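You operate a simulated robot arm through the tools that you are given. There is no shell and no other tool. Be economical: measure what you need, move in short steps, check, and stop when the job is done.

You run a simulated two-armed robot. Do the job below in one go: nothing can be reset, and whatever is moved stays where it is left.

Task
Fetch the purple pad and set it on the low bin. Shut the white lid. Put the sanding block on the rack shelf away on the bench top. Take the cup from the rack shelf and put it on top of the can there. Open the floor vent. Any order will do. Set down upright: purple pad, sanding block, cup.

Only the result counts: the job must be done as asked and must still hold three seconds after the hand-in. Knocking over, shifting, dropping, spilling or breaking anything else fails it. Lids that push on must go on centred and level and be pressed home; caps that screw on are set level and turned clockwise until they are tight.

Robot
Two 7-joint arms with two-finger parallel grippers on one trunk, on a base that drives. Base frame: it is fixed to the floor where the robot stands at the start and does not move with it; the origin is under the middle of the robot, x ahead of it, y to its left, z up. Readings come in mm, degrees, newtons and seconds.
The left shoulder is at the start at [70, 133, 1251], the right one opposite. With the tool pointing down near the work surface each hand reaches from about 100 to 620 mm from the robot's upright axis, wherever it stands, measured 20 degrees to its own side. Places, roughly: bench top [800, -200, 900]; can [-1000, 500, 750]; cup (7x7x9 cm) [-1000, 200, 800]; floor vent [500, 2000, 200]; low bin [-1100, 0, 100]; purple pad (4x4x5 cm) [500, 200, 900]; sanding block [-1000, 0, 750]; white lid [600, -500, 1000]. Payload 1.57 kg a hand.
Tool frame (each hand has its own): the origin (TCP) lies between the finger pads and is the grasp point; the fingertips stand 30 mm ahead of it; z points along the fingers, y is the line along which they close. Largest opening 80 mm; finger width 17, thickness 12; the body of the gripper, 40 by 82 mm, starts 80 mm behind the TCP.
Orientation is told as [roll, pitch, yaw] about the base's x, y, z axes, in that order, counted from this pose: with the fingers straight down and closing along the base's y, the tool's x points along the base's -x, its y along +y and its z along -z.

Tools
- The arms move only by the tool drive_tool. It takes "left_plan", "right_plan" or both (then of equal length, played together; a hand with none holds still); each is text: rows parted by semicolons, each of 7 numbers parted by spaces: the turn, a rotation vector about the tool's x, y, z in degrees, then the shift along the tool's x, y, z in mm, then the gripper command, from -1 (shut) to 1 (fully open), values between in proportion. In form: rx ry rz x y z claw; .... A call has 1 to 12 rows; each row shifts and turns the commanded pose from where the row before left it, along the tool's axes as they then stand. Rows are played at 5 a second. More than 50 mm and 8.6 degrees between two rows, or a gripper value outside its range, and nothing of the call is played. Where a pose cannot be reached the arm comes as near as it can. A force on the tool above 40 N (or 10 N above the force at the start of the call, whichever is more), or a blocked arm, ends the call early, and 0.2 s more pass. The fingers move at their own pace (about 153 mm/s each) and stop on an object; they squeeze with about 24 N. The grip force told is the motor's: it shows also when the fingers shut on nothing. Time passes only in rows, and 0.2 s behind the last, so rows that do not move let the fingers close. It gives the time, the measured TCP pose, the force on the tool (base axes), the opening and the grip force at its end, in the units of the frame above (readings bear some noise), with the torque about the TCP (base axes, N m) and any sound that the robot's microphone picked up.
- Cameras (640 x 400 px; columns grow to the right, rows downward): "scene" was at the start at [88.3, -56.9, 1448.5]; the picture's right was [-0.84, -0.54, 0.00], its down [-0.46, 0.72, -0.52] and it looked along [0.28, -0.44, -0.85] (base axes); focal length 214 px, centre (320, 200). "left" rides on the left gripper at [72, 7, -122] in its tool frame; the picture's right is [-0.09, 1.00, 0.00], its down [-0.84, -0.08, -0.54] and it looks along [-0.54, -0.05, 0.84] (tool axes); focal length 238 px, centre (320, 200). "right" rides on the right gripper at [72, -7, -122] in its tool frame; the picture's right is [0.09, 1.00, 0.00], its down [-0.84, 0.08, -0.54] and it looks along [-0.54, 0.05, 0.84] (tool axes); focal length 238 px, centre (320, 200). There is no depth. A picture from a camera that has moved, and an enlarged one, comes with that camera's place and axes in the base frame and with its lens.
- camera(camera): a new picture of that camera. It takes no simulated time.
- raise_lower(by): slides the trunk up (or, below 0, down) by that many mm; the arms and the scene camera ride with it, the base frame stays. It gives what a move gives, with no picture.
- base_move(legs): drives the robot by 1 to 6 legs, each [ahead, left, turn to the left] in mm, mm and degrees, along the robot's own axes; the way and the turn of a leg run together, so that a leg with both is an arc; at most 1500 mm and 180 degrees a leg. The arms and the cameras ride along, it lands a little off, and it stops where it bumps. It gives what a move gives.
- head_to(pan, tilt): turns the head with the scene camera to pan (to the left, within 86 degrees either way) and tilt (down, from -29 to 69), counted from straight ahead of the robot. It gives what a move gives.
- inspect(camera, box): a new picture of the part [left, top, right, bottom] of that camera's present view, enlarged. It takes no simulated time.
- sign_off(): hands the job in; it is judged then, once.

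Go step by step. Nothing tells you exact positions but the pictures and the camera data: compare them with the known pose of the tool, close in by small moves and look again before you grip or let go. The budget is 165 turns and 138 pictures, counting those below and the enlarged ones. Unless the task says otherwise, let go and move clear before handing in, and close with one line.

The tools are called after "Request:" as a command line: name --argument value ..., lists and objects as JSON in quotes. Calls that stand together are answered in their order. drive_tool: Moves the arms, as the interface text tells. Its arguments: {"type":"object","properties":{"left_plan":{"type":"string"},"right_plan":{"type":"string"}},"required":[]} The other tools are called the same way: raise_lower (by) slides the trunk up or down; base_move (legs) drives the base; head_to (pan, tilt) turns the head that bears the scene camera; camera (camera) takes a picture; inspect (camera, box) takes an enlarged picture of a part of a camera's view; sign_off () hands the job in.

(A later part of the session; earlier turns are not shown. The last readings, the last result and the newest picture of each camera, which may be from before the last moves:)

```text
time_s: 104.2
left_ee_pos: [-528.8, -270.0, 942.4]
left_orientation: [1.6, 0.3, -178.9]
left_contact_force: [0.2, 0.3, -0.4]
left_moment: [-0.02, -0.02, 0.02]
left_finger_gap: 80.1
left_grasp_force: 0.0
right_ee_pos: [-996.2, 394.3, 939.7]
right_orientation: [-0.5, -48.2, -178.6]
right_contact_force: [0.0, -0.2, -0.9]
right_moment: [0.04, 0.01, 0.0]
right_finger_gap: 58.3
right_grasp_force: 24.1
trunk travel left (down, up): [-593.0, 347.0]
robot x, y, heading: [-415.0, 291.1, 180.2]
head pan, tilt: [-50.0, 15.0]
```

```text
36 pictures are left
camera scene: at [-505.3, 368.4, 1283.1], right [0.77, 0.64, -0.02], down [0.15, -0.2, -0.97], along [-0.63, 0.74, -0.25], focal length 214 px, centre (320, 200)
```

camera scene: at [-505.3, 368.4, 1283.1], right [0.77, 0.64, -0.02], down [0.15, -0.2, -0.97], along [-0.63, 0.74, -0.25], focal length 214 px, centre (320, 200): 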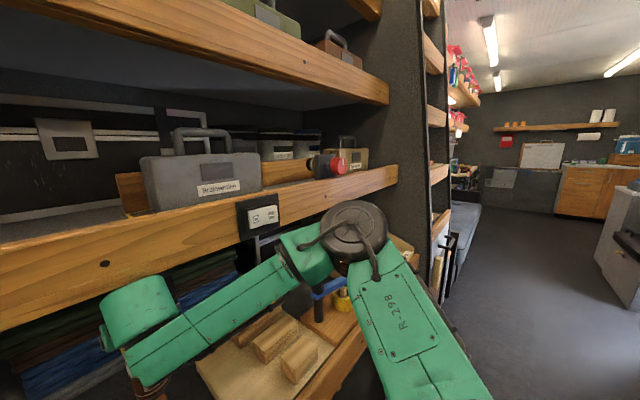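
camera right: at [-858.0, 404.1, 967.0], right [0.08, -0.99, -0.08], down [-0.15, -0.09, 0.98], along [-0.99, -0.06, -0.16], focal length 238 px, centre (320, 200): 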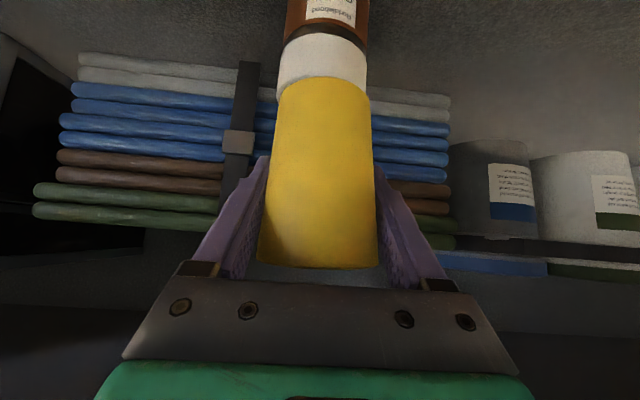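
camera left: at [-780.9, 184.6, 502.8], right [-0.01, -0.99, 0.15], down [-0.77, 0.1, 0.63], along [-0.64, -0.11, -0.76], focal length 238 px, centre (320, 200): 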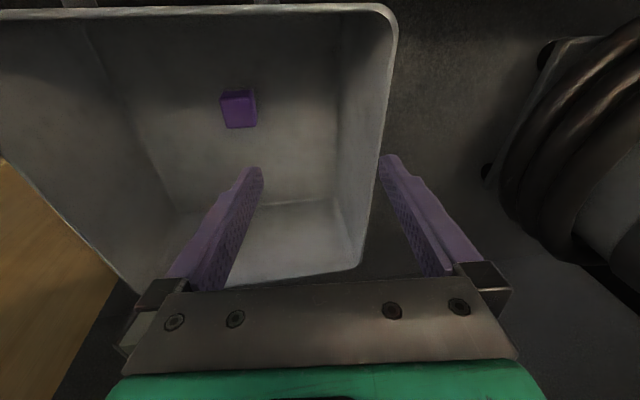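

The forearm near the elbow meets the upper plank. I'll back out, raise the hand relative to the trunk, and lower the trunk so the elbow rides lower.

Request:
base_move --legs '[[-260, 0, 0.3]]'

Request:
drive_tool --right_plan "0.5 -0.3 0 -22 0 -20 -1;0.3 0 1 -22 0 -20 -1;0 0 0.5 -27 0 -23 -1"

Request:
raise_lower --by -95

Request:
head_to --pan 0 --tilt 35

Request:
camera --camera "scene"

```text
time_s: 106.1
left_ee_pos: [-274.2, -272.6, 937.9]
left_orientation: [1.5, 1.4, -178.1]
left_contact_force: [0.8, 0.0, -0.5]
left_moment: [-0.02, 0.03, 0.04]
left_finger_gap: 80.3
left_grasp_force: 0.1
right_ee_pos: [-753.4, 386.5, 930.2]
right_orientation: [-0.5, -47.4, -178.2]
right_contact_force: [-0.2, -0.1, -0.2]
right_moment: [0.0, 0.0, 0.01]
right_finger_gap: 58.2
right_grasp_force: 24.6
trunk travel left (down, up): [-593.0, 347.0]
robot x, y, heading: [-159.9, 295.0, -179.3]
head pan, tilt: [-50.0, 15.0]
```

```text
time_s: 106.9
left_ee_pos: [-275.5, -272.8, 937.7]
left_orientation: [1.4, 1.4, -178.1]
left_contact_force: [-0.4, 0.0, 0.2]
left_moment: [0.02, -0.02, -0.02]
left_finger_gap: 79.9
left_grasp_force: 0.0
right_ee_pos: [-754.6, 386.0, 1026.2]
right_orientation: [0.2, -47.6, 179.5]
right_contact_force: [-0.6, -0.1, -0.2]
right_moment: [0.04, 0.01, 0.0]
right_finger_gap: 58.2
right_grasp_force: 24.1
trunk travel left (down, up): [-593.0, 347.0]
robot x, y, heading: [-155.3, 291.4, -179.6]
head pan, tilt: [-50.0, 15.0]
```

```text
time_s: 108.2
left_ee_pos: [-276.1, -274.5, 844.2]
left_orientation: [1.4, 1.4, -178.1]
left_contact_force: [1.1, 0.4, -0.6]
left_moment: [0.0, 0.0, 0.01]
left_finger_gap: 80.0
left_grasp_force: 0.1
right_ee_pos: [-755.5, 386.4, 931.0]
right_orientation: [0.3, -47.7, 179.5]
right_contact_force: [-0.3, -0.6, -0.3]
right_moment: [0.02, -0.01, 0.02]
right_finger_gap: 58.1
right_grasp_force: 24.6
trunk travel left (down, up): [-498.0, 442.0]
robot x, y, heading: [-157.0, 293.9, -179.3]
head pan, tilt: [-50.0, 15.0]
```

```text
time_s: 109.3
left_ee_pos: [-275.6, -274.6, 843.2]
left_orientation: [1.4, 1.3, -178.1]
left_contact_force: [0.2, -0.5, -0.1]
left_moment: [-0.02, -0.04, 0.01]
left_finger_gap: 80.2
left_grasp_force: 0.0
right_ee_pos: [-754.8, 385.5, 930.6]
right_orientation: [0.3, -47.7, 179.5]
right_contact_force: [0.5, -0.3, -0.6]
right_moment: [0.04, -0.03, 0.02]
right_finger_gap: 58.2
right_grasp_force: 24.1
trunk travel left (down, up): [-498.0, 442.0]
robot x, y, heading: [-157.7, 293.5, -179.6]
head pan, tilt: [0.0, 35.0]
```

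```text
35 pictures are left
camera scene: at [-293.0, 292.6, 1154.8], right [-0.01, 1.0, 0.0], down [0.57, 0.01, -0.82], along [-0.82, -0.01, -0.57], focal length 214 px, centre (320, 200)
```

scene: 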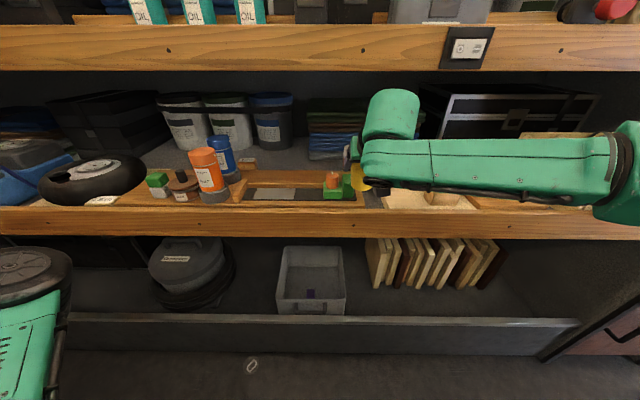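

Request:
drive_tool --right_plan "0 -0.8 0 -7 -6 -6 -1"

Request:
base_move --legs '[[225, -4, 0]]'

Request:
camera --camera "right"

Request:
inspect --camera "scene" --box '[300, 120, 460, 220]'

```text
time_s: 109.7
left_ee_pos: [-274.4, -272.7, 843.7]
left_orientation: [1.4, 1.4, -178.1]
left_contact_force: [0.0, -0.5, 0.8]
left_moment: [0.01, 0.0, -0.01]
left_finger_gap: 79.7
left_grasp_force: 0.1
right_ee_pos: [-755.2, 392.2, 939.0]
right_orientation: [0.2, -48.6, 179.5]
right_contact_force: [0.2, -0.5, -0.6]
right_moment: [0.0, 0.02, 0.0]
right_finger_gap: 57.9
right_grasp_force: 24.2
trunk travel left (down, up): [-498.0, 442.0]
robot x, y, heading: [-159.4, 296.6, -179.2]
head pan, tilt: [0.0, 35.0]
```

```text
time_s: 111.5
left_ee_pos: [-505.1, -271.1, 843.6]
left_orientation: [1.4, 1.4, -178.6]
left_contact_force: [-1.3, -0.4, -0.6]
left_moment: [-0.01, -0.03, 0.03]
left_finger_gap: 79.7
left_grasp_force: 0.0
right_ee_pos: [-980.1, 399.2, 940.2]
right_orientation: [0.3, -48.6, 179.2]
right_contact_force: [-0.2, 0.4, -0.7]
right_moment: [0.01, -0.03, -0.04]
right_finger_gap: 58.0
right_grasp_force: 24.1
trunk travel left (down, up): [-498.0, 442.0]
robot x, y, heading: [-383.2, 296.1, -179.7]
head pan, tilt: [0.0, 35.0]
```

```text
34 pictures are left
camera right: at [-841.8, 404.4, 966.0], right [0.05, -1.0, -0.07], down [-0.15, -0.07, 0.99], along [-0.99, -0.04, -0.15], focal length 238 px, centre (320, 200)
```

right: 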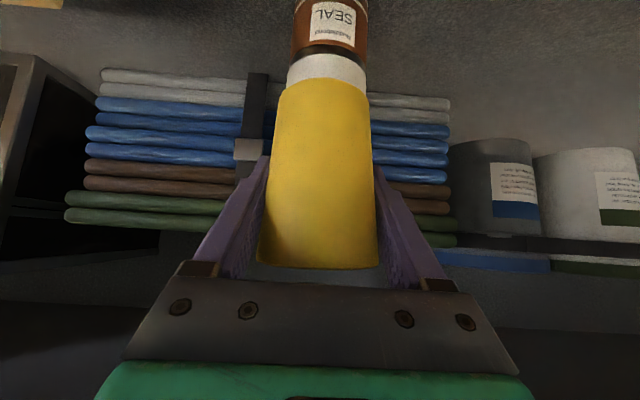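

```text
4.00 times, centred on (380, 170) of scene
camera zoom: at [-518.3, 295.7, 1154.7], right [0.0, 1.0, 0.0], down [0.57, 0.0, -0.82], along [-0.82, 0.0, -0.57], focal length 858 px, centre (80, 320)
```

zoom: 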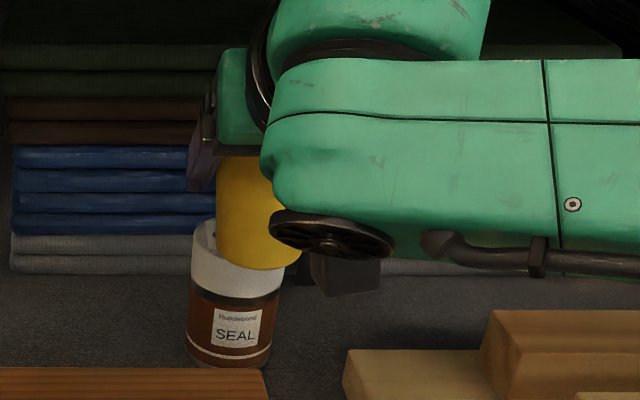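

Lateral alignment is good. I'll drive about 38 mm further in.

Request:
base_move --legs '[[38, 0, 0]]'

Request:
camera --camera "right"

Request:
inspect --camera "scene" --box '[300, 120, 460, 220]'

```text
time_s: 112.3
left_ee_pos: [-522.0, -265.6, 848.0]
left_orientation: [1.8, -0.1, -178.4]
left_contact_force: [0.0, -0.9, -0.2]
left_moment: [0.0, -0.01, 0.01]
left_finger_gap: 80.0
left_grasp_force: 0.1
right_ee_pos: [-990.1, 397.9, 944.4]
right_orientation: [-0.7, -49.2, -179.0]
right_contact_force: [0.3, 0.6, -0.9]
right_moment: [0.0, -0.01, -0.02]
right_finger_gap: 58.1
right_grasp_force: 24.4
trunk travel left (down, up): [-498.0, 442.0]
robot x, y, heading: [-414.2, 300.3, -179.6]
head pan, tilt: [0.0, 35.0]
```

```text
32 pictures are left
camera right: at [-851.3, 405.3, 968.9], right [0.07, -0.99, -0.08], down [-0.14, -0.09, 0.99], along [-0.99, -0.06, -0.14], focal length 238 px, centre (320, 200)
```

right: 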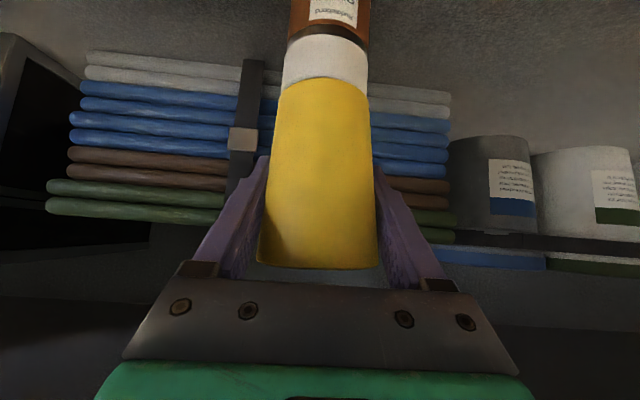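

```text
4.00 times, centred on (380, 170) of scene
camera zoom: at [-528.6, 301.4, 1156.9], right [0.0, 1.0, -0.01], down [0.55, 0.0, -0.83], along [-0.83, -0.01, -0.55], focal length 858 px, centre (80, 320)
```

zoom: 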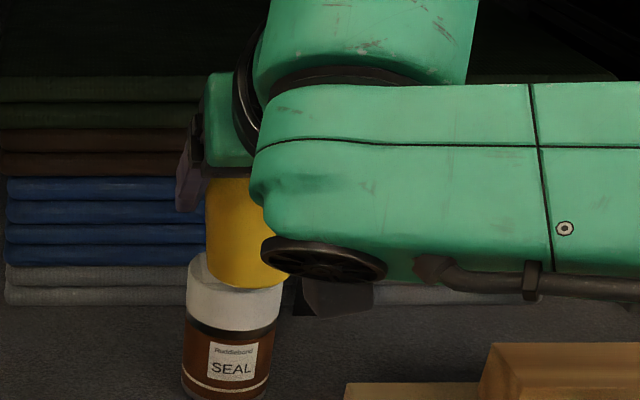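

The robot tilts as if something touches. I'll check the left arm and then the right elbow.

Request:
head_to --pan -45 --tilt 15

Request:
camera --camera "scene"

Request:
head_to --pan 45 --tilt 35

Request:
camera --camera "scene"

```text
time_s: 113.4
left_ee_pos: [-526.0, -265.6, 848.7]
left_orientation: [1.7, 0.2, -178.6]
left_contact_force: [-0.4, 0.5, 0.5]
left_moment: [-0.01, 0.0, -0.03]
left_finger_gap: 80.1
left_grasp_force: 0.1
right_ee_pos: [-991.1, 396.0, 941.1]
right_orientation: [-0.9, -48.9, -178.4]
right_contact_force: [0.0, 0.0, 0.1]
right_moment: [0.01, 0.01, -0.02]
right_finger_gap: 57.8
right_grasp_force: 24.3
trunk travel left (down, up): [-498.0, 442.0]
robot x, y, heading: [-413.4, 297.5, -179.9]
head pan, tilt: [-45.0, 15.0]
```

```text
30 pictures are left
camera scene: at [-510.7, 368.3, 1188.5], right [0.7, 0.71, -0.02], down [0.16, -0.19, -0.97], along [-0.69, 0.68, -0.25], focal length 214 px, centre (320, 200)
```

scene: 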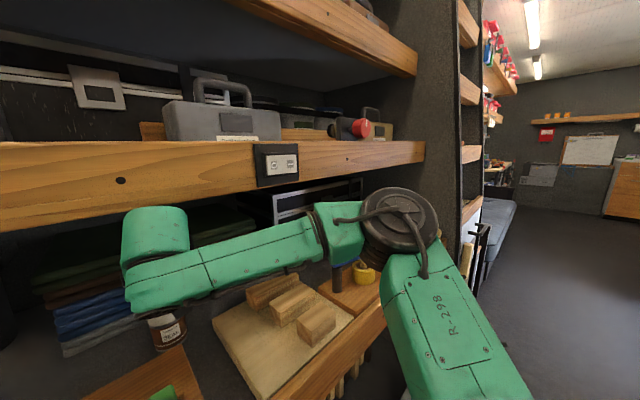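

```text
time_s: 115.1
left_ee_pos: [-527.1, -266.7, 848.3]
left_orientation: [1.8, 0.2, -178.6]
left_contact_force: [0.7, 0.7, 0.4]
left_moment: [0.0, -0.03, 0.0]
left_finger_gap: 79.8
left_grasp_force: 0.0
right_ee_pos: [-992.5, 394.2, 938.9]
right_orientation: [-1.0, -48.9, -178.3]
right_contact_force: [0.2, -0.5, -0.2]
right_moment: [0.01, 0.0, 0.01]
right_finger_gap: 57.6
right_grasp_force: 23.8
trunk travel left (down, up): [-498.0, 442.0]
robot x, y, heading: [-412.9, 294.9, -179.7]
head pan, tilt: [45.0, 35.0]
```

```text
29 pictures are left
camera scene: at [-507.8, 239.5, 1157.1], right [-0.71, 0.7, 0.01], down [0.39, 0.4, -0.83], along [-0.59, -0.58, -0.56], focal length 214 px, centre (320, 200)
```

scene: 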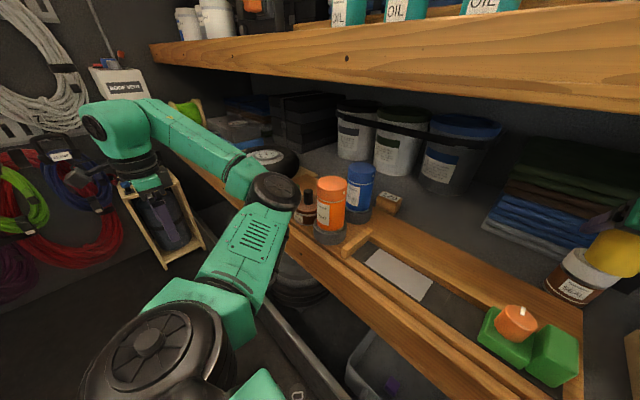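

The right forearm is being deflected by the upper plank. I'll back out, raise both hands relative to the trunk, and lower the trunk another 90 mm.

Request:
base_move --legs '[[-250, 0, 0]]'

Request:
drive_tool --right_plan "0.5 0 0.5 -22 0 -20 -1;0.3 0 0 -22 0 -20 -1;0 0 0 -24 0 -21 -1" --left_plan "0 0 0 25 0 -30 1;0 0 0 25 0 -30 1;0 0 0 25 0 -30 1"

Request:
raise_lower --by -90

Request:
head_to --pan 0 --tilt 25

Request:
camera --camera "scene"

```text
time_s: 116.9
left_ee_pos: [-291.1, -269.9, 843.7]
left_orientation: [1.4, 1.4, -178.7]
left_contact_force: [1.0, -0.4, -0.3]
left_moment: [0.02, -0.01, -0.01]
left_finger_gap: 80.0
left_grasp_force: 0.0
right_ee_pos: [-758.7, 394.6, 931.1]
right_orientation: [-1.0, -47.7, -178.7]
right_contact_force: [0.8, -0.3, -0.1]
right_moment: [0.0, 0.02, 0.02]
right_finger_gap: 57.6
right_grasp_force: 23.8
trunk travel left (down, up): [-498.0, 442.0]
robot x, y, heading: [-165.9, 294.9, -180.0]
head pan, tilt: [45.0, 35.0]
```

```text
time_s: 117.7
left_ee_pos: [-217.5, -264.8, 934.7]
left_orientation: [1.4, 1.1, -178.7]
left_contact_force: [-0.3, -0.5, -0.2]
left_moment: [0.03, 0.02, -0.01]
left_finger_gap: 80.2
left_grasp_force: 0.0
right_ee_pos: [-754.3, 399.3, 1017.4]
right_orientation: [-1.3, -47.8, -179.5]
right_contact_force: [-1.0, -0.2, 0.6]
right_moment: [-0.02, 0.0, -0.01]
right_finger_gap: 57.6
right_grasp_force: 24.2
right hand out of reach, approached as far as the arm can: row 3
trunk travel left (down, up): [-498.0, 442.0]
robot x, y, heading: [-167.7, 299.4, -179.9]
head pan, tilt: [45.0, 35.0]
```

```text
time_s: 119.0
left_ee_pos: [-219.0, -264.1, 845.3]
left_orientation: [1.4, 1.4, -178.7]
left_contact_force: [-0.8, 0.4, 0.6]
left_moment: [0.01, 0.0, 0.02]
left_finger_gap: 80.0
left_grasp_force: 0.1
right_ee_pos: [-755.8, 399.0, 926.8]
right_orientation: [-1.5, -47.7, -179.4]
right_contact_force: [0.3, 0.1, -0.3]
right_moment: [0.0, 0.01, -0.01]
right_finger_gap: 57.9
right_grasp_force: 23.8
trunk travel left (down, up): [-408.0, 532.0]
robot x, y, heading: [-166.1, 297.3, -179.8]
head pan, tilt: [45.0, 35.0]
```

```text
time_s: 120.1
left_ee_pos: [-220.1, -264.4, 844.9]
left_orientation: [1.4, 1.4, -178.6]
left_contact_force: [-0.5, 0.1, 0.0]
left_moment: [0.02, 0.01, 0.05]
left_finger_gap: 80.0
left_grasp_force: 0.1
right_ee_pos: [-756.4, 399.0, 926.3]
right_orientation: [-1.4, -47.7, -179.5]
right_contact_force: [0.0, 0.3, 0.1]
right_moment: [-0.01, -0.02, -0.01]
right_finger_gap: 57.7
right_grasp_force: 23.9
trunk travel left (down, up): [-408.0, 532.0]
robot x, y, heading: [-167.7, 299.6, -179.6]
head pan, tilt: [0.0, 25.0]
```

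```text
28 pictures are left
camera scene: at [-308.1, 296.6, 1080.5], right [0.0, 1.0, 0.0], down [0.42, 0.0, -0.91], along [-0.91, 0.0, -0.42], focal length 214 px, centre (320, 200)
```

scene: 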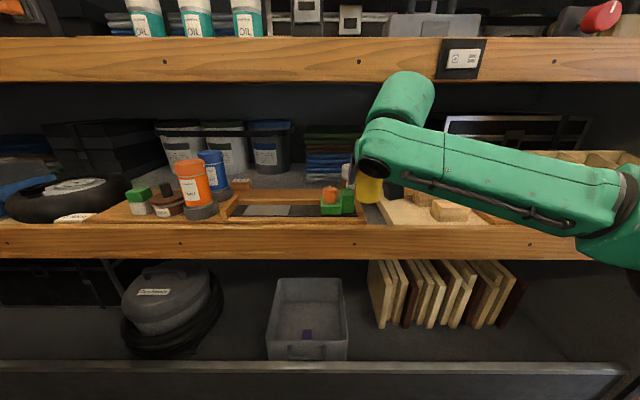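

Request:
drive_tool --right_plan "-1 -0.9 0.7 -4 -28 -3.4 -1;0 0 0 -4 -28 -3.3 -1;0 0 0 -3.5 -28 -3.3 -1"

Request:
base_move --legs '[[0, 86, 0], [190, 0, 0]]'

Request:
camera --camera "scene"

```text
time_s: 120.9
left_ee_pos: [-219.5, -264.7, 844.8]
left_orientation: [1.5, 1.5, -178.7]
left_contact_force: [0.8, 0.1, -0.3]
left_moment: [-0.01, 0.02, -0.02]
left_finger_gap: 79.8
left_grasp_force: 0.0
right_ee_pos: [-754.1, 484.4, 941.9]
right_orientation: [0.5, -48.7, 179.5]
right_contact_force: [-0.4, -0.1, -0.3]
right_moment: [0.02, 0.02, 0.02]
right_finger_gap: 57.8
right_grasp_force: 24.3
trunk travel left (down, up): [-408.0, 532.0]
robot x, y, heading: [-167.4, 293.4, -179.7]
head pan, tilt: [0.0, 25.0]
```

```text
time_s: 123.1
left_ee_pos: [-413.8, -348.7, 844.3]
left_orientation: [1.4, 1.4, -178.8]
left_contact_force: [0.6, -1.0, 0.0]
left_moment: [0.0, -0.03, -0.02]
left_finger_gap: 79.6
left_grasp_force: 0.1
right_ee_pos: [-948.0, 401.7, 939.9]
right_orientation: [0.4, -48.6, 179.4]
right_contact_force: [-0.5, -0.6, -0.5]
right_moment: [-0.01, -0.03, 0.0]
right_finger_gap: 57.8
right_grasp_force: 23.6
trunk travel left (down, up): [-408.0, 532.0]
robot x, y, heading: [-356.0, 209.3, 179.6]
head pan, tilt: [0.0, 25.0]
```

```text
27 pictures are left
camera scene: at [-501.7, 213.2, 1080.4], right [0.0, 1.0, 0.0], down [0.42, 0.0, -0.91], along [-0.91, 0.0, -0.42], focal length 214 px, centre (320, 200)
```

scene: 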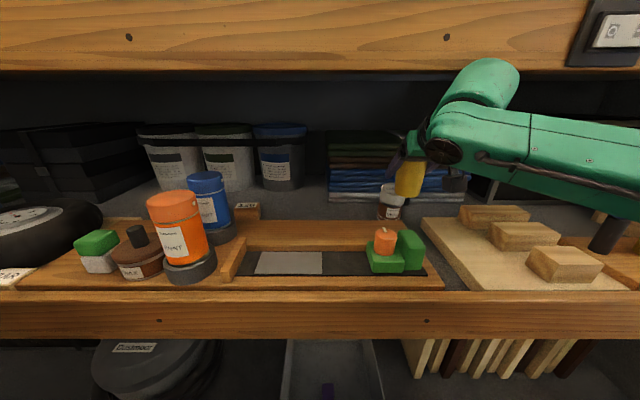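

Clear so far. I'll go 50 mm further.

Request:
base_move --legs '[[50, 0, 0]]'

Request:
inspect --camera "scene" --box '[340, 120, 500, 240]'

```text
time_s: 124.1
left_ee_pos: [-449.3, -344.8, 847.8]
left_orientation: [1.7, 0.2, -178.9]
left_contact_force: [0.5, 0.3, -0.5]
left_moment: [-0.01, 0.04, 0.0]
left_finger_gap: 80.1
left_grasp_force: 0.0
right_ee_pos: [-977.3, 400.6, 942.6]
right_orientation: [-0.4, -49.1, -179.3]
right_contact_force: [0.5, -0.2, -0.1]
right_moment: [-0.01, 0.04, 0.02]
right_finger_gap: 57.6
right_grasp_force: 24.0
trunk travel left (down, up): [-408.0, 532.0]
robot x, y, heading: [-411.8, 211.4, 180.0]
head pan, tilt: [0.0, 25.0]
```

```text
3.33 times, centred on (420, 180) of scene
camera zoom: at [-531.4, 218.2, 1081.9], right [0.0, 1.0, -0.01], down [0.4, -0.01, -0.91], along [-0.91, 0.0, -0.4], focal length 715 px, centre (-13, 267)
```

zoom: 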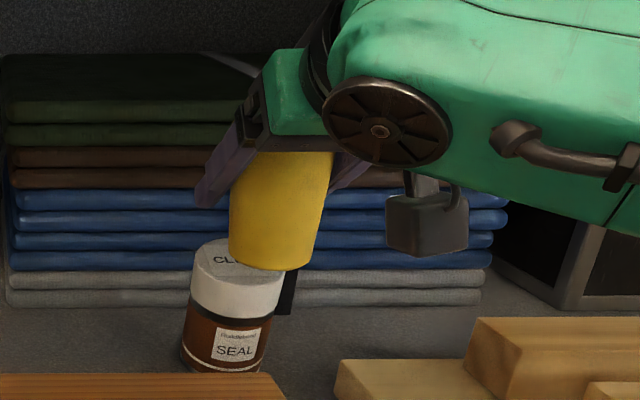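

Request:
head_to --pan -60 --tilt 25

Request:
camera --camera "scene"

```text
time_s: 125.4
left_ee_pos: [-451.6, -342.6, 849.3]
left_orientation: [1.8, 0.4, -178.9]
left_contact_force: [0.7, 0.3, -0.3]
left_moment: [0.0, 0.0, 0.02]
left_finger_gap: 80.0
left_grasp_force: 0.0
right_ee_pos: [-978.2, 401.3, 942.9]
right_orientation: [-0.4, -48.9, -178.9]
right_contact_force: [0.5, -0.1, 0.4]
right_moment: [0.0, -0.04, -0.03]
right_finger_gap: 57.8
right_grasp_force: 23.9
trunk travel left (down, up): [-408.0, 532.0]
robot x, y, heading: [-408.8, 213.6, 179.6]
head pan, tilt: [-60.0, 25.0]
```

```text
25 pictures are left
camera scene: at [-486.4, 299.1, 1081.5], right [0.87, 0.5, -0.02], down [0.19, -0.37, -0.91], along [-0.46, 0.78, -0.42], focal length 214 px, centre (320, 200)
```

scene: 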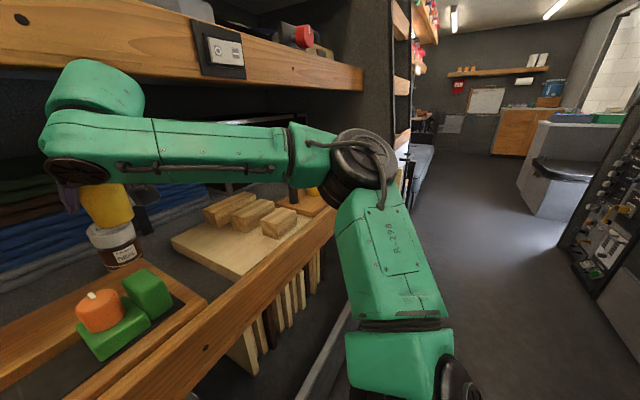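

Request:
head_to --pan 45 --tilt 40

Request:
camera --camera "scene"

```text
time_s: 127.2
left_ee_pos: [-450.9, -344.4, 849.2]
left_orientation: [1.7, 0.4, -178.9]
left_contact_force: [-1.5, 0.4, -0.5]
left_moment: [-0.04, -0.02, 0.03]
left_finger_gap: 80.1
left_grasp_force: 0.1
right_ee_pos: [-977.1, 400.0, 942.2]
right_orientation: [-0.5, -48.9, -178.9]
right_contact_force: [0.1, -0.7, -1.2]
right_moment: [0.01, -0.02, 0.01]
right_finger_gap: 57.7
right_grasp_force: 24.1
trunk travel left (down, up): [-408.0, 532.0]
robot x, y, heading: [-409.5, 211.0, 179.9]
head pan, tilt: [45.0, 40.0]
```

```text
24 pictures are left
camera scene: at [-501.6, 159.0, 1059.2], right [-0.71, 0.71, 0.01], down [0.44, 0.45, -0.78], along [-0.55, -0.54, -0.63], focal length 214 px, centre (320, 200)
```

scene: 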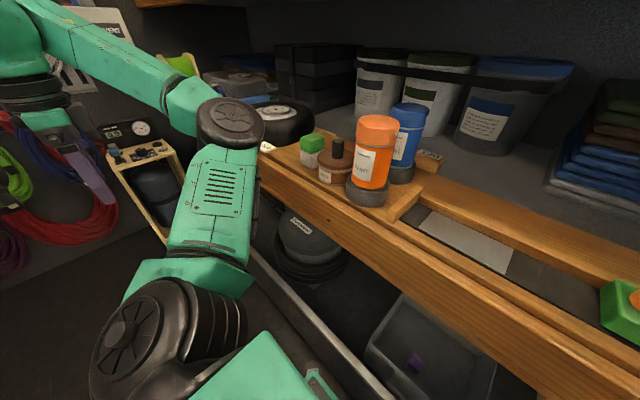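

The left upper arm is what touches the plank's front edge. I'll back off and stretch the left arm out sideways so its elbow retreats.

Request:
base_move --legs '[[-60, 0, 0]]'

Request:
drive_tool --left_plan "0 0 0 10 28 25 1;0 0 0 10 28 25 1;0 0 0 10 28 25 1;0 0 0 10 28 25 1;0 0 0 10 10 10 1"

Request:
camera --camera "scene"

```text
time_s: 128.2
left_ee_pos: [-404.7, -348.7, 843.5]
left_orientation: [1.3, 1.3, -178.9]
left_contact_force: [0.7, -0.5, -0.3]
left_moment: [-0.02, 0.05, 0.01]
left_finger_gap: 79.9
left_grasp_force: 0.0
right_ee_pos: [-932.9, 396.8, 935.0]
right_orientation: [-0.7, -48.1, -179.0]
right_contact_force: [0.6, 0.9, 0.1]
right_moment: [0.02, 0.02, -0.02]
right_finger_gap: 57.7
right_grasp_force: 23.9
trunk travel left (down, up): [-408.0, 532.0]
robot x, y, heading: [-351.1, 209.2, 180.0]
head pan, tilt: [45.0, 40.0]
```

```text
time_s: 129.3
left_ee_pos: [-352.5, -470.1, 737.4]
left_orientation: [1.4, 1.4, -178.9]
left_contact_force: [0.4, -0.4, -1.3]
left_moment: [0.0, 0.01, -0.01]
left_finger_gap: 79.9
left_grasp_force: 0.1
right_ee_pos: [-934.2, 395.6, 934.5]
right_orientation: [-0.8, -47.8, -179.0]
right_contact_force: [0.8, -0.3, 0.1]
right_moment: [0.05, 0.02, -0.01]
right_finger_gap: 57.8
right_grasp_force: 24.4
trunk travel left (down, up): [-408.0, 532.0]
robot x, y, heading: [-353.3, 213.2, 180.1]
head pan, tilt: [45.0, 40.0]
```

```text
23 pictures are left
camera scene: at [-459.2, 153.0, 1057.2], right [-0.71, 0.71, 0.0], down [0.46, 0.45, -0.77], along [-0.54, -0.54, -0.64], focal length 214 px, centre (320, 200)
```

scene: 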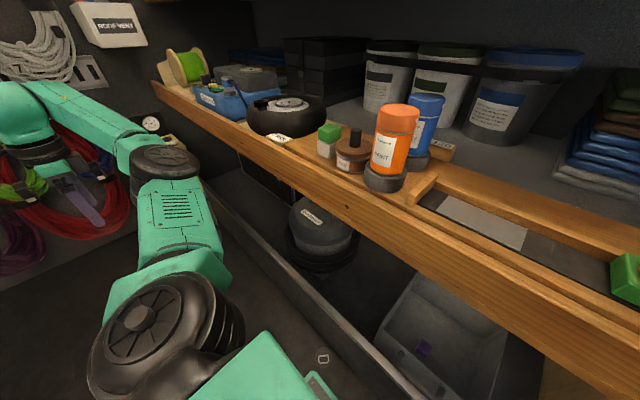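

The left arm is well clear now. I'll fix the cup's attitude and drive in.

Request:
drive_tool --right_plan "-0.5 -0.7 0.9 -5 -2 -4.5 -1"

Request:
base_move --legs '[[70, 0, 0]]'

Request:
camera --camera "right"

```text
time_s: 129.8
left_ee_pos: [-349.5, -469.0, 738.0]
left_orientation: [1.3, 1.5, -179.0]
left_contact_force: [0.5, 0.4, -0.1]
left_moment: [0.0, -0.03, -0.01]
left_finger_gap: 80.1
left_grasp_force: 0.1
right_ee_pos: [-934.4, 398.2, 940.9]
right_orientation: [0.8, -48.6, 179.7]
right_contact_force: [0.2, -0.4, -0.5]
right_moment: [0.0, 0.02, 0.0]
right_finger_gap: 57.8
right_grasp_force: 23.6
trunk travel left (down, up): [-408.0, 532.0]
robot x, y, heading: [-349.4, 209.1, 180.2]
head pan, tilt: [45.0, 40.0]
```

```text
time_s: 130.8
left_ee_pos: [-406.1, -465.7, 741.2]
left_orientation: [1.9, 0.0, -178.9]
left_contact_force: [0.4, 0.4, -0.9]
left_moment: [0.01, 0.0, 0.0]
left_finger_gap: 80.1
left_grasp_force: 0.0
right_ee_pos: [-981.2, 398.2, 942.0]
right_orientation: [-0.1, -49.1, -178.4]
right_contact_force: [-0.9, -0.4, -0.3]
right_moment: [0.03, 0.0, -0.01]
right_finger_gap: 57.7
right_grasp_force: 24.2
trunk travel left (down, up): [-408.0, 532.0]
robot x, y, heading: [-416.3, 214.4, 179.9]
head pan, tilt: [45.0, 40.0]
```

```text
22 pictures are left
camera right: at [-842.0, 407.4, 966.9], right [0.09, -0.99, -0.07], down [-0.14, -0.08, 0.99], along [-0.99, -0.08, -0.14], focal length 238 px, centre (320, 200)
```

right: 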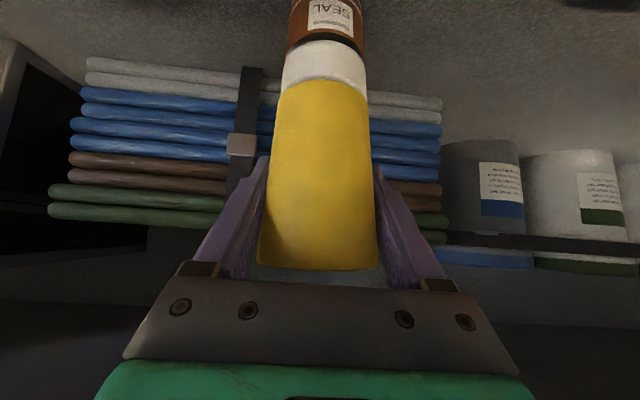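

The right elbow must be catching on the crate at the far right. I'll retreat, raise the trunk to mid height, shift the robot further left and let the arm swing right instead.

Request:
base_move --legs '[[-260, 0, 0]]'

Request:
raise_lower --by 95

Request:
drive_tool --right_plan "-0.5 -0.5 1 22 -22 19 -1;-0.3 0 0.6 22 -22 19 -1;0 0 0 22 -22 19 -1;0 0 0 5 -24 5 -1"

Request:
base_move --legs '[[0, 90, 0], [170, 0, 0]]'

Request:
head_to --pan -40 --tilt 25

Request:
camera --camera "scene"

```text
time_s: 132.6
left_ee_pos: [-171.7, -471.5, 736.4]
left_orientation: [1.5, 1.3, -179.4]
left_contact_force: [-0.3, 0.4, 0.6]
left_moment: [0.0, 0.02, 0.02]
left_finger_gap: 79.8
left_grasp_force: 0.2
right_ee_pos: [-743.0, 393.0, 929.9]
right_orientation: [-0.8, -47.7, -178.3]
right_contact_force: [-0.4, 0.6, -0.9]
right_moment: [0.0, 0.01, 0.01]
right_finger_gap: 57.5
right_grasp_force: 23.9
trunk travel left (down, up): [-408.0, 532.0]
robot x, y, heading: [-165.8, 207.7, 179.4]
head pan, tilt: [45.0, 40.0]
```

```text
time_s: 133.9
left_ee_pos: [-172.8, -472.8, 832.1]
left_orientation: [1.4, 1.5, -179.4]
left_contact_force: [0.1, -0.3, 0.3]
left_moment: [-0.03, -0.02, -0.02]
left_finger_gap: 80.0
left_grasp_force: 0.0
right_ee_pos: [-743.2, 392.2, 1026.4]
right_orientation: [-0.7, -47.6, -178.5]
right_contact_force: [0.1, -0.1, -1.1]
right_moment: [0.02, 0.01, 0.02]
right_finger_gap: 57.6
right_grasp_force: 24.0
trunk travel left (down, up): [-503.0, 437.0]
robot x, y, heading: [-165.5, 211.4, 179.4]
head pan, tilt: [45.0, 40.0]
```

```text
time_s: 134.9
left_ee_pos: [-171.4, -470.4, 832.9]
left_orientation: [1.5, 1.5, -179.4]
left_contact_force: [0.0, 0.0, -0.2]
left_moment: [0.03, 0.0, 0.02]
left_finger_gap: 79.8
left_grasp_force: 0.0
right_ee_pos: [-743.6, 480.8, 933.0]
right_orientation: [1.9, -48.2, 179.3]
right_contact_force: [0.3, -0.4, -1.2]
right_moment: [-0.03, 0.0, 0.0]
right_finger_gap: 57.8
right_grasp_force: 24.1
trunk travel left (down, up): [-503.0, 437.0]
robot x, y, heading: [-167.7, 214.9, 179.5]
head pan, tilt: [45.0, 40.0]
```

```text
time_s: 137.1
left_ee_pos: [-344.3, -561.2, 833.2]
left_orientation: [1.3, 1.3, -179.4]
left_contact_force: [-0.7, 0.1, 0.1]
left_moment: [0.01, -0.02, 0.03]
left_finger_gap: 79.9
left_grasp_force: 0.0
right_ee_pos: [-917.3, 391.1, 932.7]
right_orientation: [1.9, -48.1, 179.3]
right_contact_force: [0.0, -0.7, 0.4]
right_moment: [0.0, -0.02, -0.02]
right_finger_gap: 57.4
right_grasp_force: 24.1
trunk travel left (down, up): [-503.0, 437.0]
robot x, y, heading: [-339.9, 122.1, 179.6]
head pan, tilt: [45.0, 40.0]
```

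```text
time_s: 138.7
left_ee_pos: [-343.4, -561.0, 832.1]
left_orientation: [1.3, 1.5, -179.5]
left_contact_force: [-0.5, 0.2, -1.1]
left_moment: [-0.02, 0.01, 0.01]
left_finger_gap: 80.0
left_grasp_force: 0.0
right_ee_pos: [-916.5, 392.4, 933.6]
right_orientation: [1.9, -48.1, 179.3]
right_contact_force: [0.6, -0.1, -1.1]
right_moment: [0.0, 0.01, 0.01]
right_finger_gap: 57.9
right_grasp_force: 23.7
trunk travel left (down, up): [-503.0, 437.0]
robot x, y, heading: [-337.5, 122.9, 179.3]
head pan, tilt: [-40.0, 25.0]
```

```text
21 pictures are left
camera scene: at [-456.3, 182.3, 1175.5], right [0.65, 0.76, 0.0], down [0.32, -0.27, -0.91], along [-0.69, 0.59, -0.42], focal length 214 px, centre (320, 200)
```

scene: 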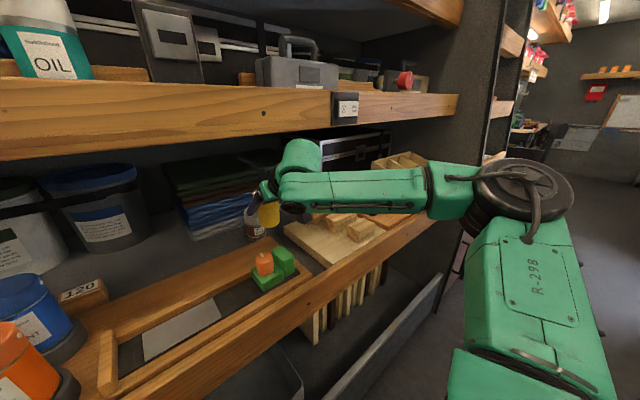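

The right elbow is now well in front of the rack. I'll fix the attitude and drive in.

Request:
drive_tool --right_plan "1.4 -0.5 0 -6 -5 -5.5 -1"

Request:
base_move --legs '[[85, 0, 0.4]]'

Request:
head_to --pan -15 --tilt 30

Request:
inspect --camera "scene" --box '[280, 100, 440, 200]'

```text
time_s: 139.1
left_ee_pos: [-344.1, -561.1, 832.4]
left_orientation: [1.4, 1.3, -179.5]
left_contact_force: [-0.7, -0.5, 0.1]
left_moment: [0.0, 0.02, -0.03]
left_finger_gap: 80.1
left_grasp_force: 0.1
right_ee_pos: [-914.7, 398.0, 941.1]
right_orientation: [0.5, -48.6, 179.3]
right_contact_force: [-0.7, 0.3, -0.3]
right_moment: [0.0, 0.0, -0.01]
right_finger_gap: 57.6
right_grasp_force: 23.8
trunk travel left (down, up): [-503.0, 437.0]
robot x, y, heading: [-336.6, 120.5, 179.4]
head pan, tilt: [-40.0, 25.0]
```

```text
time_s: 140.1
left_ee_pos: [-409.2, -557.0, 834.5]
left_orientation: [1.6, 0.2, -179.0]
left_contact_force: [0.8, 0.2, 0.9]
left_moment: [0.0, -0.02, -0.02]
left_finger_gap: 80.0
left_grasp_force: 0.1
right_ee_pos: [-982.2, 392.8, 936.8]
right_orientation: [0.4, -48.3, -179.5]
right_contact_force: [-0.7, 0.4, -0.2]
right_moment: [0.01, 0.01, 0.03]
right_finger_gap: 57.6
right_grasp_force: 23.6
trunk travel left (down, up): [-503.0, 437.0]
robot x, y, heading: [-417.9, 122.1, 179.7]
head pan, tilt: [-40.0, 25.0]
```

```text
time_s: 141.0
left_ee_pos: [-410.4, -557.8, 834.4]
left_orientation: [1.7, 0.4, -178.9]
left_contact_force: [-0.4, -0.3, -0.1]
left_moment: [-0.02, -0.02, -0.01]
left_finger_gap: 79.9
left_grasp_force: 0.1
right_ee_pos: [-981.8, 392.3, 936.6]
right_orientation: [0.3, -48.2, -179.4]
right_contact_force: [-0.4, 0.2, 0.2]
right_moment: [0.04, 0.0, -0.04]
right_finger_gap: 57.5
right_grasp_force: 24.4
trunk travel left (down, up): [-503.0, 437.0]
robot x, y, heading: [-420.6, 122.2, 179.6]
head pan, tilt: [-15.0, 30.0]
```

```text
4.00 times, centred on (360, 150) of scene
camera zoom: at [-538.3, 151.3, 1169.4], right [0.26, 0.96, -0.01], down [0.47, -0.14, -0.87], along [-0.84, 0.22, -0.49], focal length 858 px, centre (160, 400)
```

zoom: 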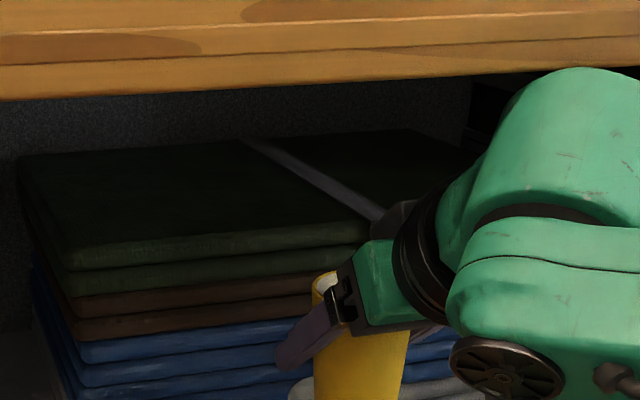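

The body itself seems to hit the lower lip when the trunk is low; higher up it got closer. I'll retreat, restore the earlier trunk height while keeping this arm posture, and return.

Request:
base_move --legs '[[-250, 0, 0]]'

Request:
raise_lower --by 95

Request:
drive_tool --right_plan "0 -0.3 0.6 23 0 20 -1;0 0 0.5 23 0 20 -1;0 0 0 22 0 19 -1"

Request:
base_move --legs '[[200, 0, 0.3]]'

```text
time_s: 142.9
left_ee_pos: [-167.2, -562.3, 832.1]
left_orientation: [1.5, 1.5, -179.1]
left_contact_force: [0.5, -0.1, 0.3]
left_moment: [-0.03, -0.02, 0.02]
left_finger_gap: 80.1
left_grasp_force: 0.1
right_ee_pos: [-739.3, 390.1, 929.7]
right_orientation: [0.0, -47.4, -179.5]
right_contact_force: [0.4, 0.6, 0.1]
right_moment: [0.04, 0.02, 0.0]
right_finger_gap: 57.6
right_grasp_force: 23.6
trunk travel left (down, up): [-503.0, 437.0]
robot x, y, heading: [-167.5, 119.0, 179.4]
head pan, tilt: [-15.0, 30.0]
```

```text
time_s: 144.2
left_ee_pos: [-167.6, -561.3, 927.2]
left_orientation: [1.4, 1.5, -179.2]
left_contact_force: [-0.1, 0.2, 0.4]
left_moment: [0.01, -0.01, 0.0]
left_finger_gap: 80.1
left_grasp_force: 0.0
right_ee_pos: [-739.3, 390.5, 1025.4]
right_orientation: [0.0, -47.5, -179.4]
right_contact_force: [0.7, -0.5, -1.1]
right_moment: [-0.01, -0.01, -0.02]
right_finger_gap: 57.2
right_grasp_force: 24.4
trunk travel left (down, up): [-598.0, 342.0]
robot x, y, heading: [-163.3, 116.6, 179.6]
head pan, tilt: [-15.0, 30.0]
```

```text
time_s: 145.0
left_ee_pos: [-167.1, -560.5, 927.6]
left_orientation: [1.5, 1.4, -179.2]
left_contact_force: [0.2, -0.3, 0.4]
left_moment: [0.0, -0.03, -0.01]
left_finger_gap: 80.2
left_grasp_force: 0.0
right_ee_pos: [-736.0, 390.3, 936.8]
right_orientation: [1.2, -47.6, 179.0]
right_contact_force: [0.6, 0.1, -0.3]
right_moment: [-0.01, -0.01, -0.01]
right_finger_gap: 57.7
right_grasp_force: 23.4
trunk travel left (down, up): [-598.0, 342.0]
robot x, y, heading: [-162.8, 115.7, 179.5]
head pan, tilt: [-15.0, 30.0]
```

```text
time_s: 146.6
left_ee_pos: [-366.7, -561.8, 927.4]
left_orientation: [1.4, 1.4, -178.7]
left_contact_force: [0.2, 0.5, -0.4]
left_moment: [-0.01, -0.01, -0.01]
left_finger_gap: 80.2
left_grasp_force: 0.1
right_ee_pos: [-942.6, 387.0, 937.7]
right_orientation: [1.0, -47.7, 179.3]
right_contact_force: [-0.1, 0.0, 0.1]
right_moment: [0.02, 0.05, -0.01]
right_finger_gap: 57.7
right_grasp_force: 24.1
trunk travel left (down, up): [-598.0, 342.0]
robot x, y, heading: [-369.0, 121.8, -180.2]
head pan, tilt: [-15.0, 30.0]
```

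Request:
drive_tool --right_plan "0.5 -0.9 0 -4 -10 -3.5 -1"

Request:
base_move --legs '[[60, 0, 0]]'

Request:
camera --camera "right"

```text
time_s: 147.0
left_ee_pos: [-366.3, -561.9, 927.8]
left_orientation: [1.5, 1.2, -178.8]
left_contact_force: [0.0, -0.3, 0.3]
left_moment: [-0.03, 0.02, -0.03]
left_finger_gap: 79.8
left_grasp_force: 0.1
right_ee_pos: [-939.9, 398.7, 941.9]
right_orientation: [0.8, -48.5, 179.2]
right_contact_force: [0.3, 1.1, -1.0]
right_moment: [0.0, 0.04, -0.02]
right_finger_gap: 57.5
right_grasp_force: 24.3
trunk travel left (down, up): [-598.0, 342.0]
robot x, y, heading: [-370.0, 118.8, -180.0]
head pan, tilt: [-15.0, 30.0]
```

```text
time_s: 147.9
left_ee_pos: [-414.4, -560.6, 928.8]
left_orientation: [1.5, 0.8, -178.7]
left_contact_force: [0.2, 0.8, 0.8]
left_moment: [0.02, 0.0, 0.03]
left_finger_gap: 80.1
left_grasp_force: 0.0
right_ee_pos: [-986.6, 396.8, 937.5]
right_orientation: [0.7, -48.1, 179.6]
right_contact_force: [-0.6, 0.0, -0.3]
right_moment: [0.02, 0.01, -0.02]
right_finger_gap: 57.5
right_grasp_force: 24.4
trunk travel left (down, up): [-598.0, 342.0]
robot x, y, heading: [-423.3, 117.8, -180.4]
head pan, tilt: [-15.0, 30.0]
```

```text
19 pictures are left
camera right: at [-849.5, 404.2, 964.7], right [0.07, -1.0, -0.06], down [-0.15, -0.07, 0.99], along [-0.99, -0.05, -0.16], focal length 238 px, centre (320, 200)
```

right: 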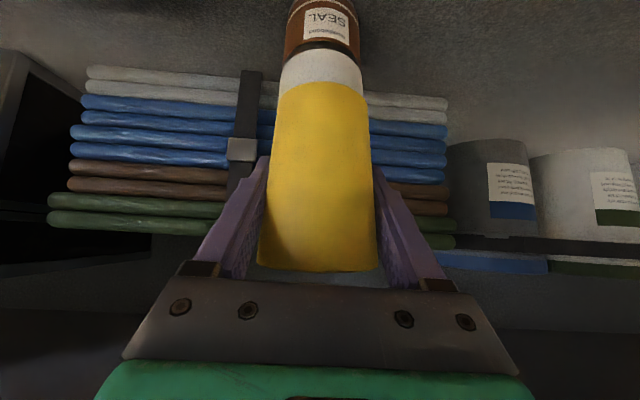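

Request:
drive_tool --right_plan "0 -0.4 0 -12.5 0 10.5 -1;0 0 0 -11.5 0 11 -1"

Request:
camera --camera "right"

```text
time_s: 148.7
left_ee_pos: [-431.0, -561.7, 931.1]
left_orientation: [1.4, 1.8, -179.2]
left_contact_force: [-2.1, -0.2, -0.1]
left_moment: [0.02, -0.19, -0.01]
left_finger_gap: 79.9
left_grasp_force: 0.0
right_ee_pos: [-1021.5, 392.6, 920.5]
right_orientation: [0.2, -46.1, -179.2]
right_contact_force: [1.1, 0.2, 14.2]
right_moment: [-0.05, -0.15, 0.06]
right_finger_gap: 57.5
right_grasp_force: 23.8
trunk travel left (down, up): [-598.0, 342.0]
robot x, y, heading: [-421.5, 121.9, 179.8]
head pan, tilt: [-15.0, 30.0]
stopped in row 2 (right hand): the arm was blocked; the commanded pose is now the measured one
```

```text
18 pictures are left
camera right: at [-884.9, 401.7, 953.8], right [0.08, -0.99, -0.06], down [-0.19, -0.08, 0.98], along [-0.98, -0.07, -0.19], focal length 238 px, centre (320, 200)
```

right: 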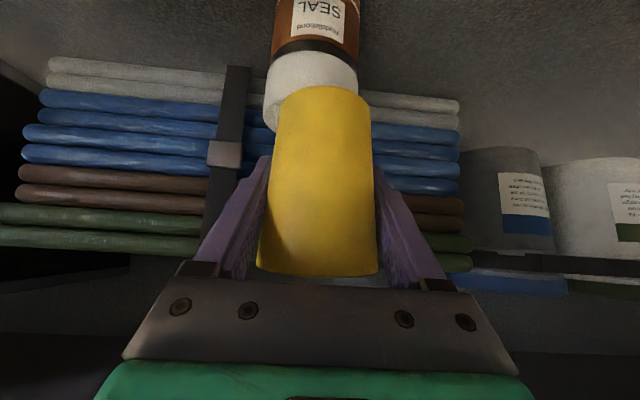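

The cup has come down onto the can's lid (14 N upward), tilted about 2.5° and roughly centred. I'll ease up slightly and straighten it.

Request:
drive_tool --right_plan "0 -1.2 0.5 -2 -3 -2 -1;0 -1.2 0.5 0 -3 0 -1"

Request:
head_to --pan -18 --tilt 42

Request:
inspect --camera "scene" --box '[280, 100, 440, 200]'

```text
time_s: 149.3
left_ee_pos: [-425.7, -559.9, 926.5]
left_orientation: [1.3, 1.5, -179.0]
left_contact_force: [-0.8, -0.5, 0.0]
left_moment: [-0.02, -0.03, 0.02]
left_finger_gap: 80.0
left_grasp_force: 0.1
right_ee_pos: [-1016.0, 398.9, 920.5]
right_orientation: [1.3, -48.3, 179.2]
right_contact_force: [-0.5, 0.0, -0.8]
right_moment: [0.01, 0.0, 0.0]
right_finger_gap: 57.0
right_grasp_force: 24.5
trunk travel left (down, up): [-598.0, 342.0]
robot x, y, heading: [-416.8, 118.8, 180.0]
head pan, tilt: [-15.0, 30.0]
```

```text
time_s: 150.1
left_ee_pos: [-422.8, -560.8, 926.6]
left_orientation: [1.4, 1.3, -179.0]
left_contact_force: [0.1, 0.5, 0.9]
left_moment: [0.01, 0.0, 0.02]
left_finger_gap: 80.0
left_grasp_force: 0.1
right_ee_pos: [-1014.3, 397.8, 922.8]
right_orientation: [1.3, -48.6, 179.0]
right_contact_force: [0.8, 0.5, -0.4]
right_moment: [-0.03, 0.02, -0.03]
right_finger_gap: 57.2
right_grasp_force: 24.6
trunk travel left (down, up): [-598.0, 342.0]
robot x, y, heading: [-423.1, 116.8, 179.9]
head pan, tilt: [-18.0, 42.0]
```

```text
4.00 times, centred on (360, 150) of scene
camera zoom: at [-549.3, 148.5, 1244.4], right [0.31, 0.95, 0.0], down [0.64, -0.21, -0.74], along [-0.71, 0.23, -0.67], focal length 858 px, centre (160, 400)
```

zoom: 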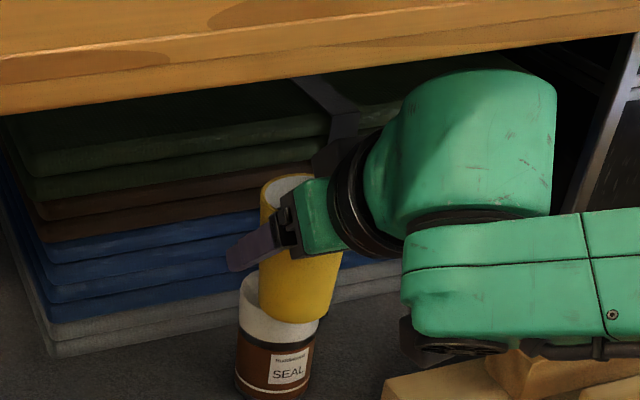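

The cup sits about 12 mm toward the robot of the lid's centre. I'll lift 4 mm, go forward 12 and check.

Request:
drive_tool --right_plan "0 0 0 -6.9 1 1.3 -1;0 0 0 -4 1 5 -1"

Request:
inspect --camera "scene" --box '[280, 100, 440, 200]'

```text
time_s: 150.7
left_ee_pos: [-424.7, -561.1, 928.0]
left_orientation: [1.4, 1.3, -179.0]
left_contact_force: [-0.5, 0.5, 0.4]
left_moment: [0.0, -0.02, 0.04]
left_finger_gap: 79.8
left_grasp_force: 0.0
right_ee_pos: [-1026.5, 396.1, 926.2]
right_orientation: [1.4, -48.3, 179.1]
right_contact_force: [-0.7, -0.8, -0.3]
right_moment: [0.01, -0.01, 0.03]
right_finger_gap: 57.0
right_grasp_force: 23.7
trunk travel left (down, up): [-598.0, 342.0]
robot x, y, heading: [-419.6, 124.2, 179.9]
head pan, tilt: [-18.0, 42.0]
```

```text
4.00 times, centred on (360, 150) of scene
camera zoom: at [-550.1, 148.4, 1244.2], right [0.31, 0.95, 0.0], down [0.64, -0.21, -0.74], along [-0.71, 0.23, -0.67], focal length 858 px, centre (160, 400)
```

zoom: 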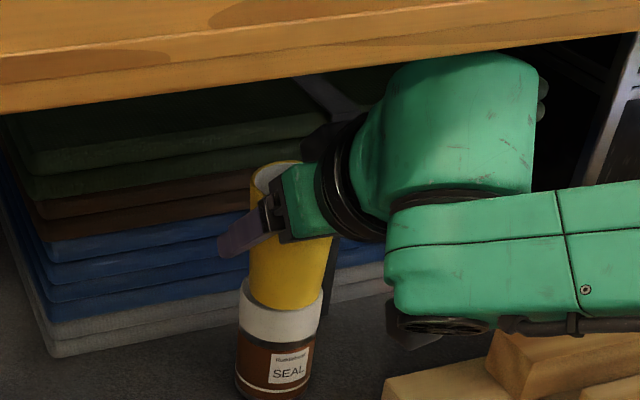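

Well centred now. I'll lower in small steps until it touches.

Request:
drive_tool --right_plan "0 0 0 1.5 0 1.3 -1;0 0 0 1.5 0 1.3 -1"

Request:
drive_tool --right_plan "0 0 0 1.1 0 1 -1;0 0 0 0 0 0 -1"

Request:
drive_tool --right_plan "0 0 0 1.1 0 1 -1;0 0 0 0 0 0 -1"

```text
time_s: 151.3
left_ee_pos: [-423.7, -559.7, 927.6]
left_orientation: [1.5, 1.4, -179.0]
left_contact_force: [0.0, -0.1, 0.3]
left_moment: [0.01, -0.02, -0.01]
left_finger_gap: 79.9
left_grasp_force: 0.0
right_ee_pos: [-1026.4, 396.0, 923.5]
right_orientation: [1.4, -48.5, 179.2]
right_contact_force: [-0.6, -0.1, -0.3]
right_moment: [0.0, 0.03, 0.04]
right_finger_gap: 56.8
right_grasp_force: 23.9
trunk travel left (down, up): [-598.0, 342.0]
robot x, y, heading: [-421.5, 121.0, 179.9]
head pan, tilt: [-18.0, 42.0]
```

```text
time_s: 151.9
left_ee_pos: [-424.3, -559.7, 926.4]
left_orientation: [1.4, 1.4, -179.0]
left_contact_force: [0.1, 0.1, -0.2]
left_moment: [0.0, -0.01, 0.02]
left_finger_gap: 79.8
left_grasp_force: 0.1
right_ee_pos: [-1027.0, 395.9, 920.8]
right_orientation: [1.4, -48.5, 179.1]
right_contact_force: [-1.4, 0.2, -0.5]
right_moment: [0.03, 0.02, 0.0]
right_finger_gap: 57.1
right_grasp_force: 23.5
trunk travel left (down, up): [-598.0, 342.0]
robot x, y, heading: [-422.3, 122.0, 179.7]
head pan, tilt: [-18.0, 42.0]
```

```text
time_s: 152.5
left_ee_pos: [-423.1, -560.8, 928.2]
left_orientation: [1.5, 1.4, -178.9]
left_contact_force: [-0.1, -0.6, -0.3]
left_moment: [0.01, 0.04, 0.0]
left_finger_gap: 79.9
left_grasp_force: 0.1
right_ee_pos: [-1026.9, 394.8, 918.3]
right_orientation: [1.4, -48.4, 179.0]
right_contact_force: [-0.7, 0.0, 0.4]
right_moment: [-0.04, -0.04, 0.01]
right_finger_gap: 57.1
right_grasp_force: 23.7
trunk travel left (down, up): [-598.0, 342.0]
robot x, y, heading: [-422.0, 118.8, 179.7]
head pan, tilt: [-18.0, 42.0]
```

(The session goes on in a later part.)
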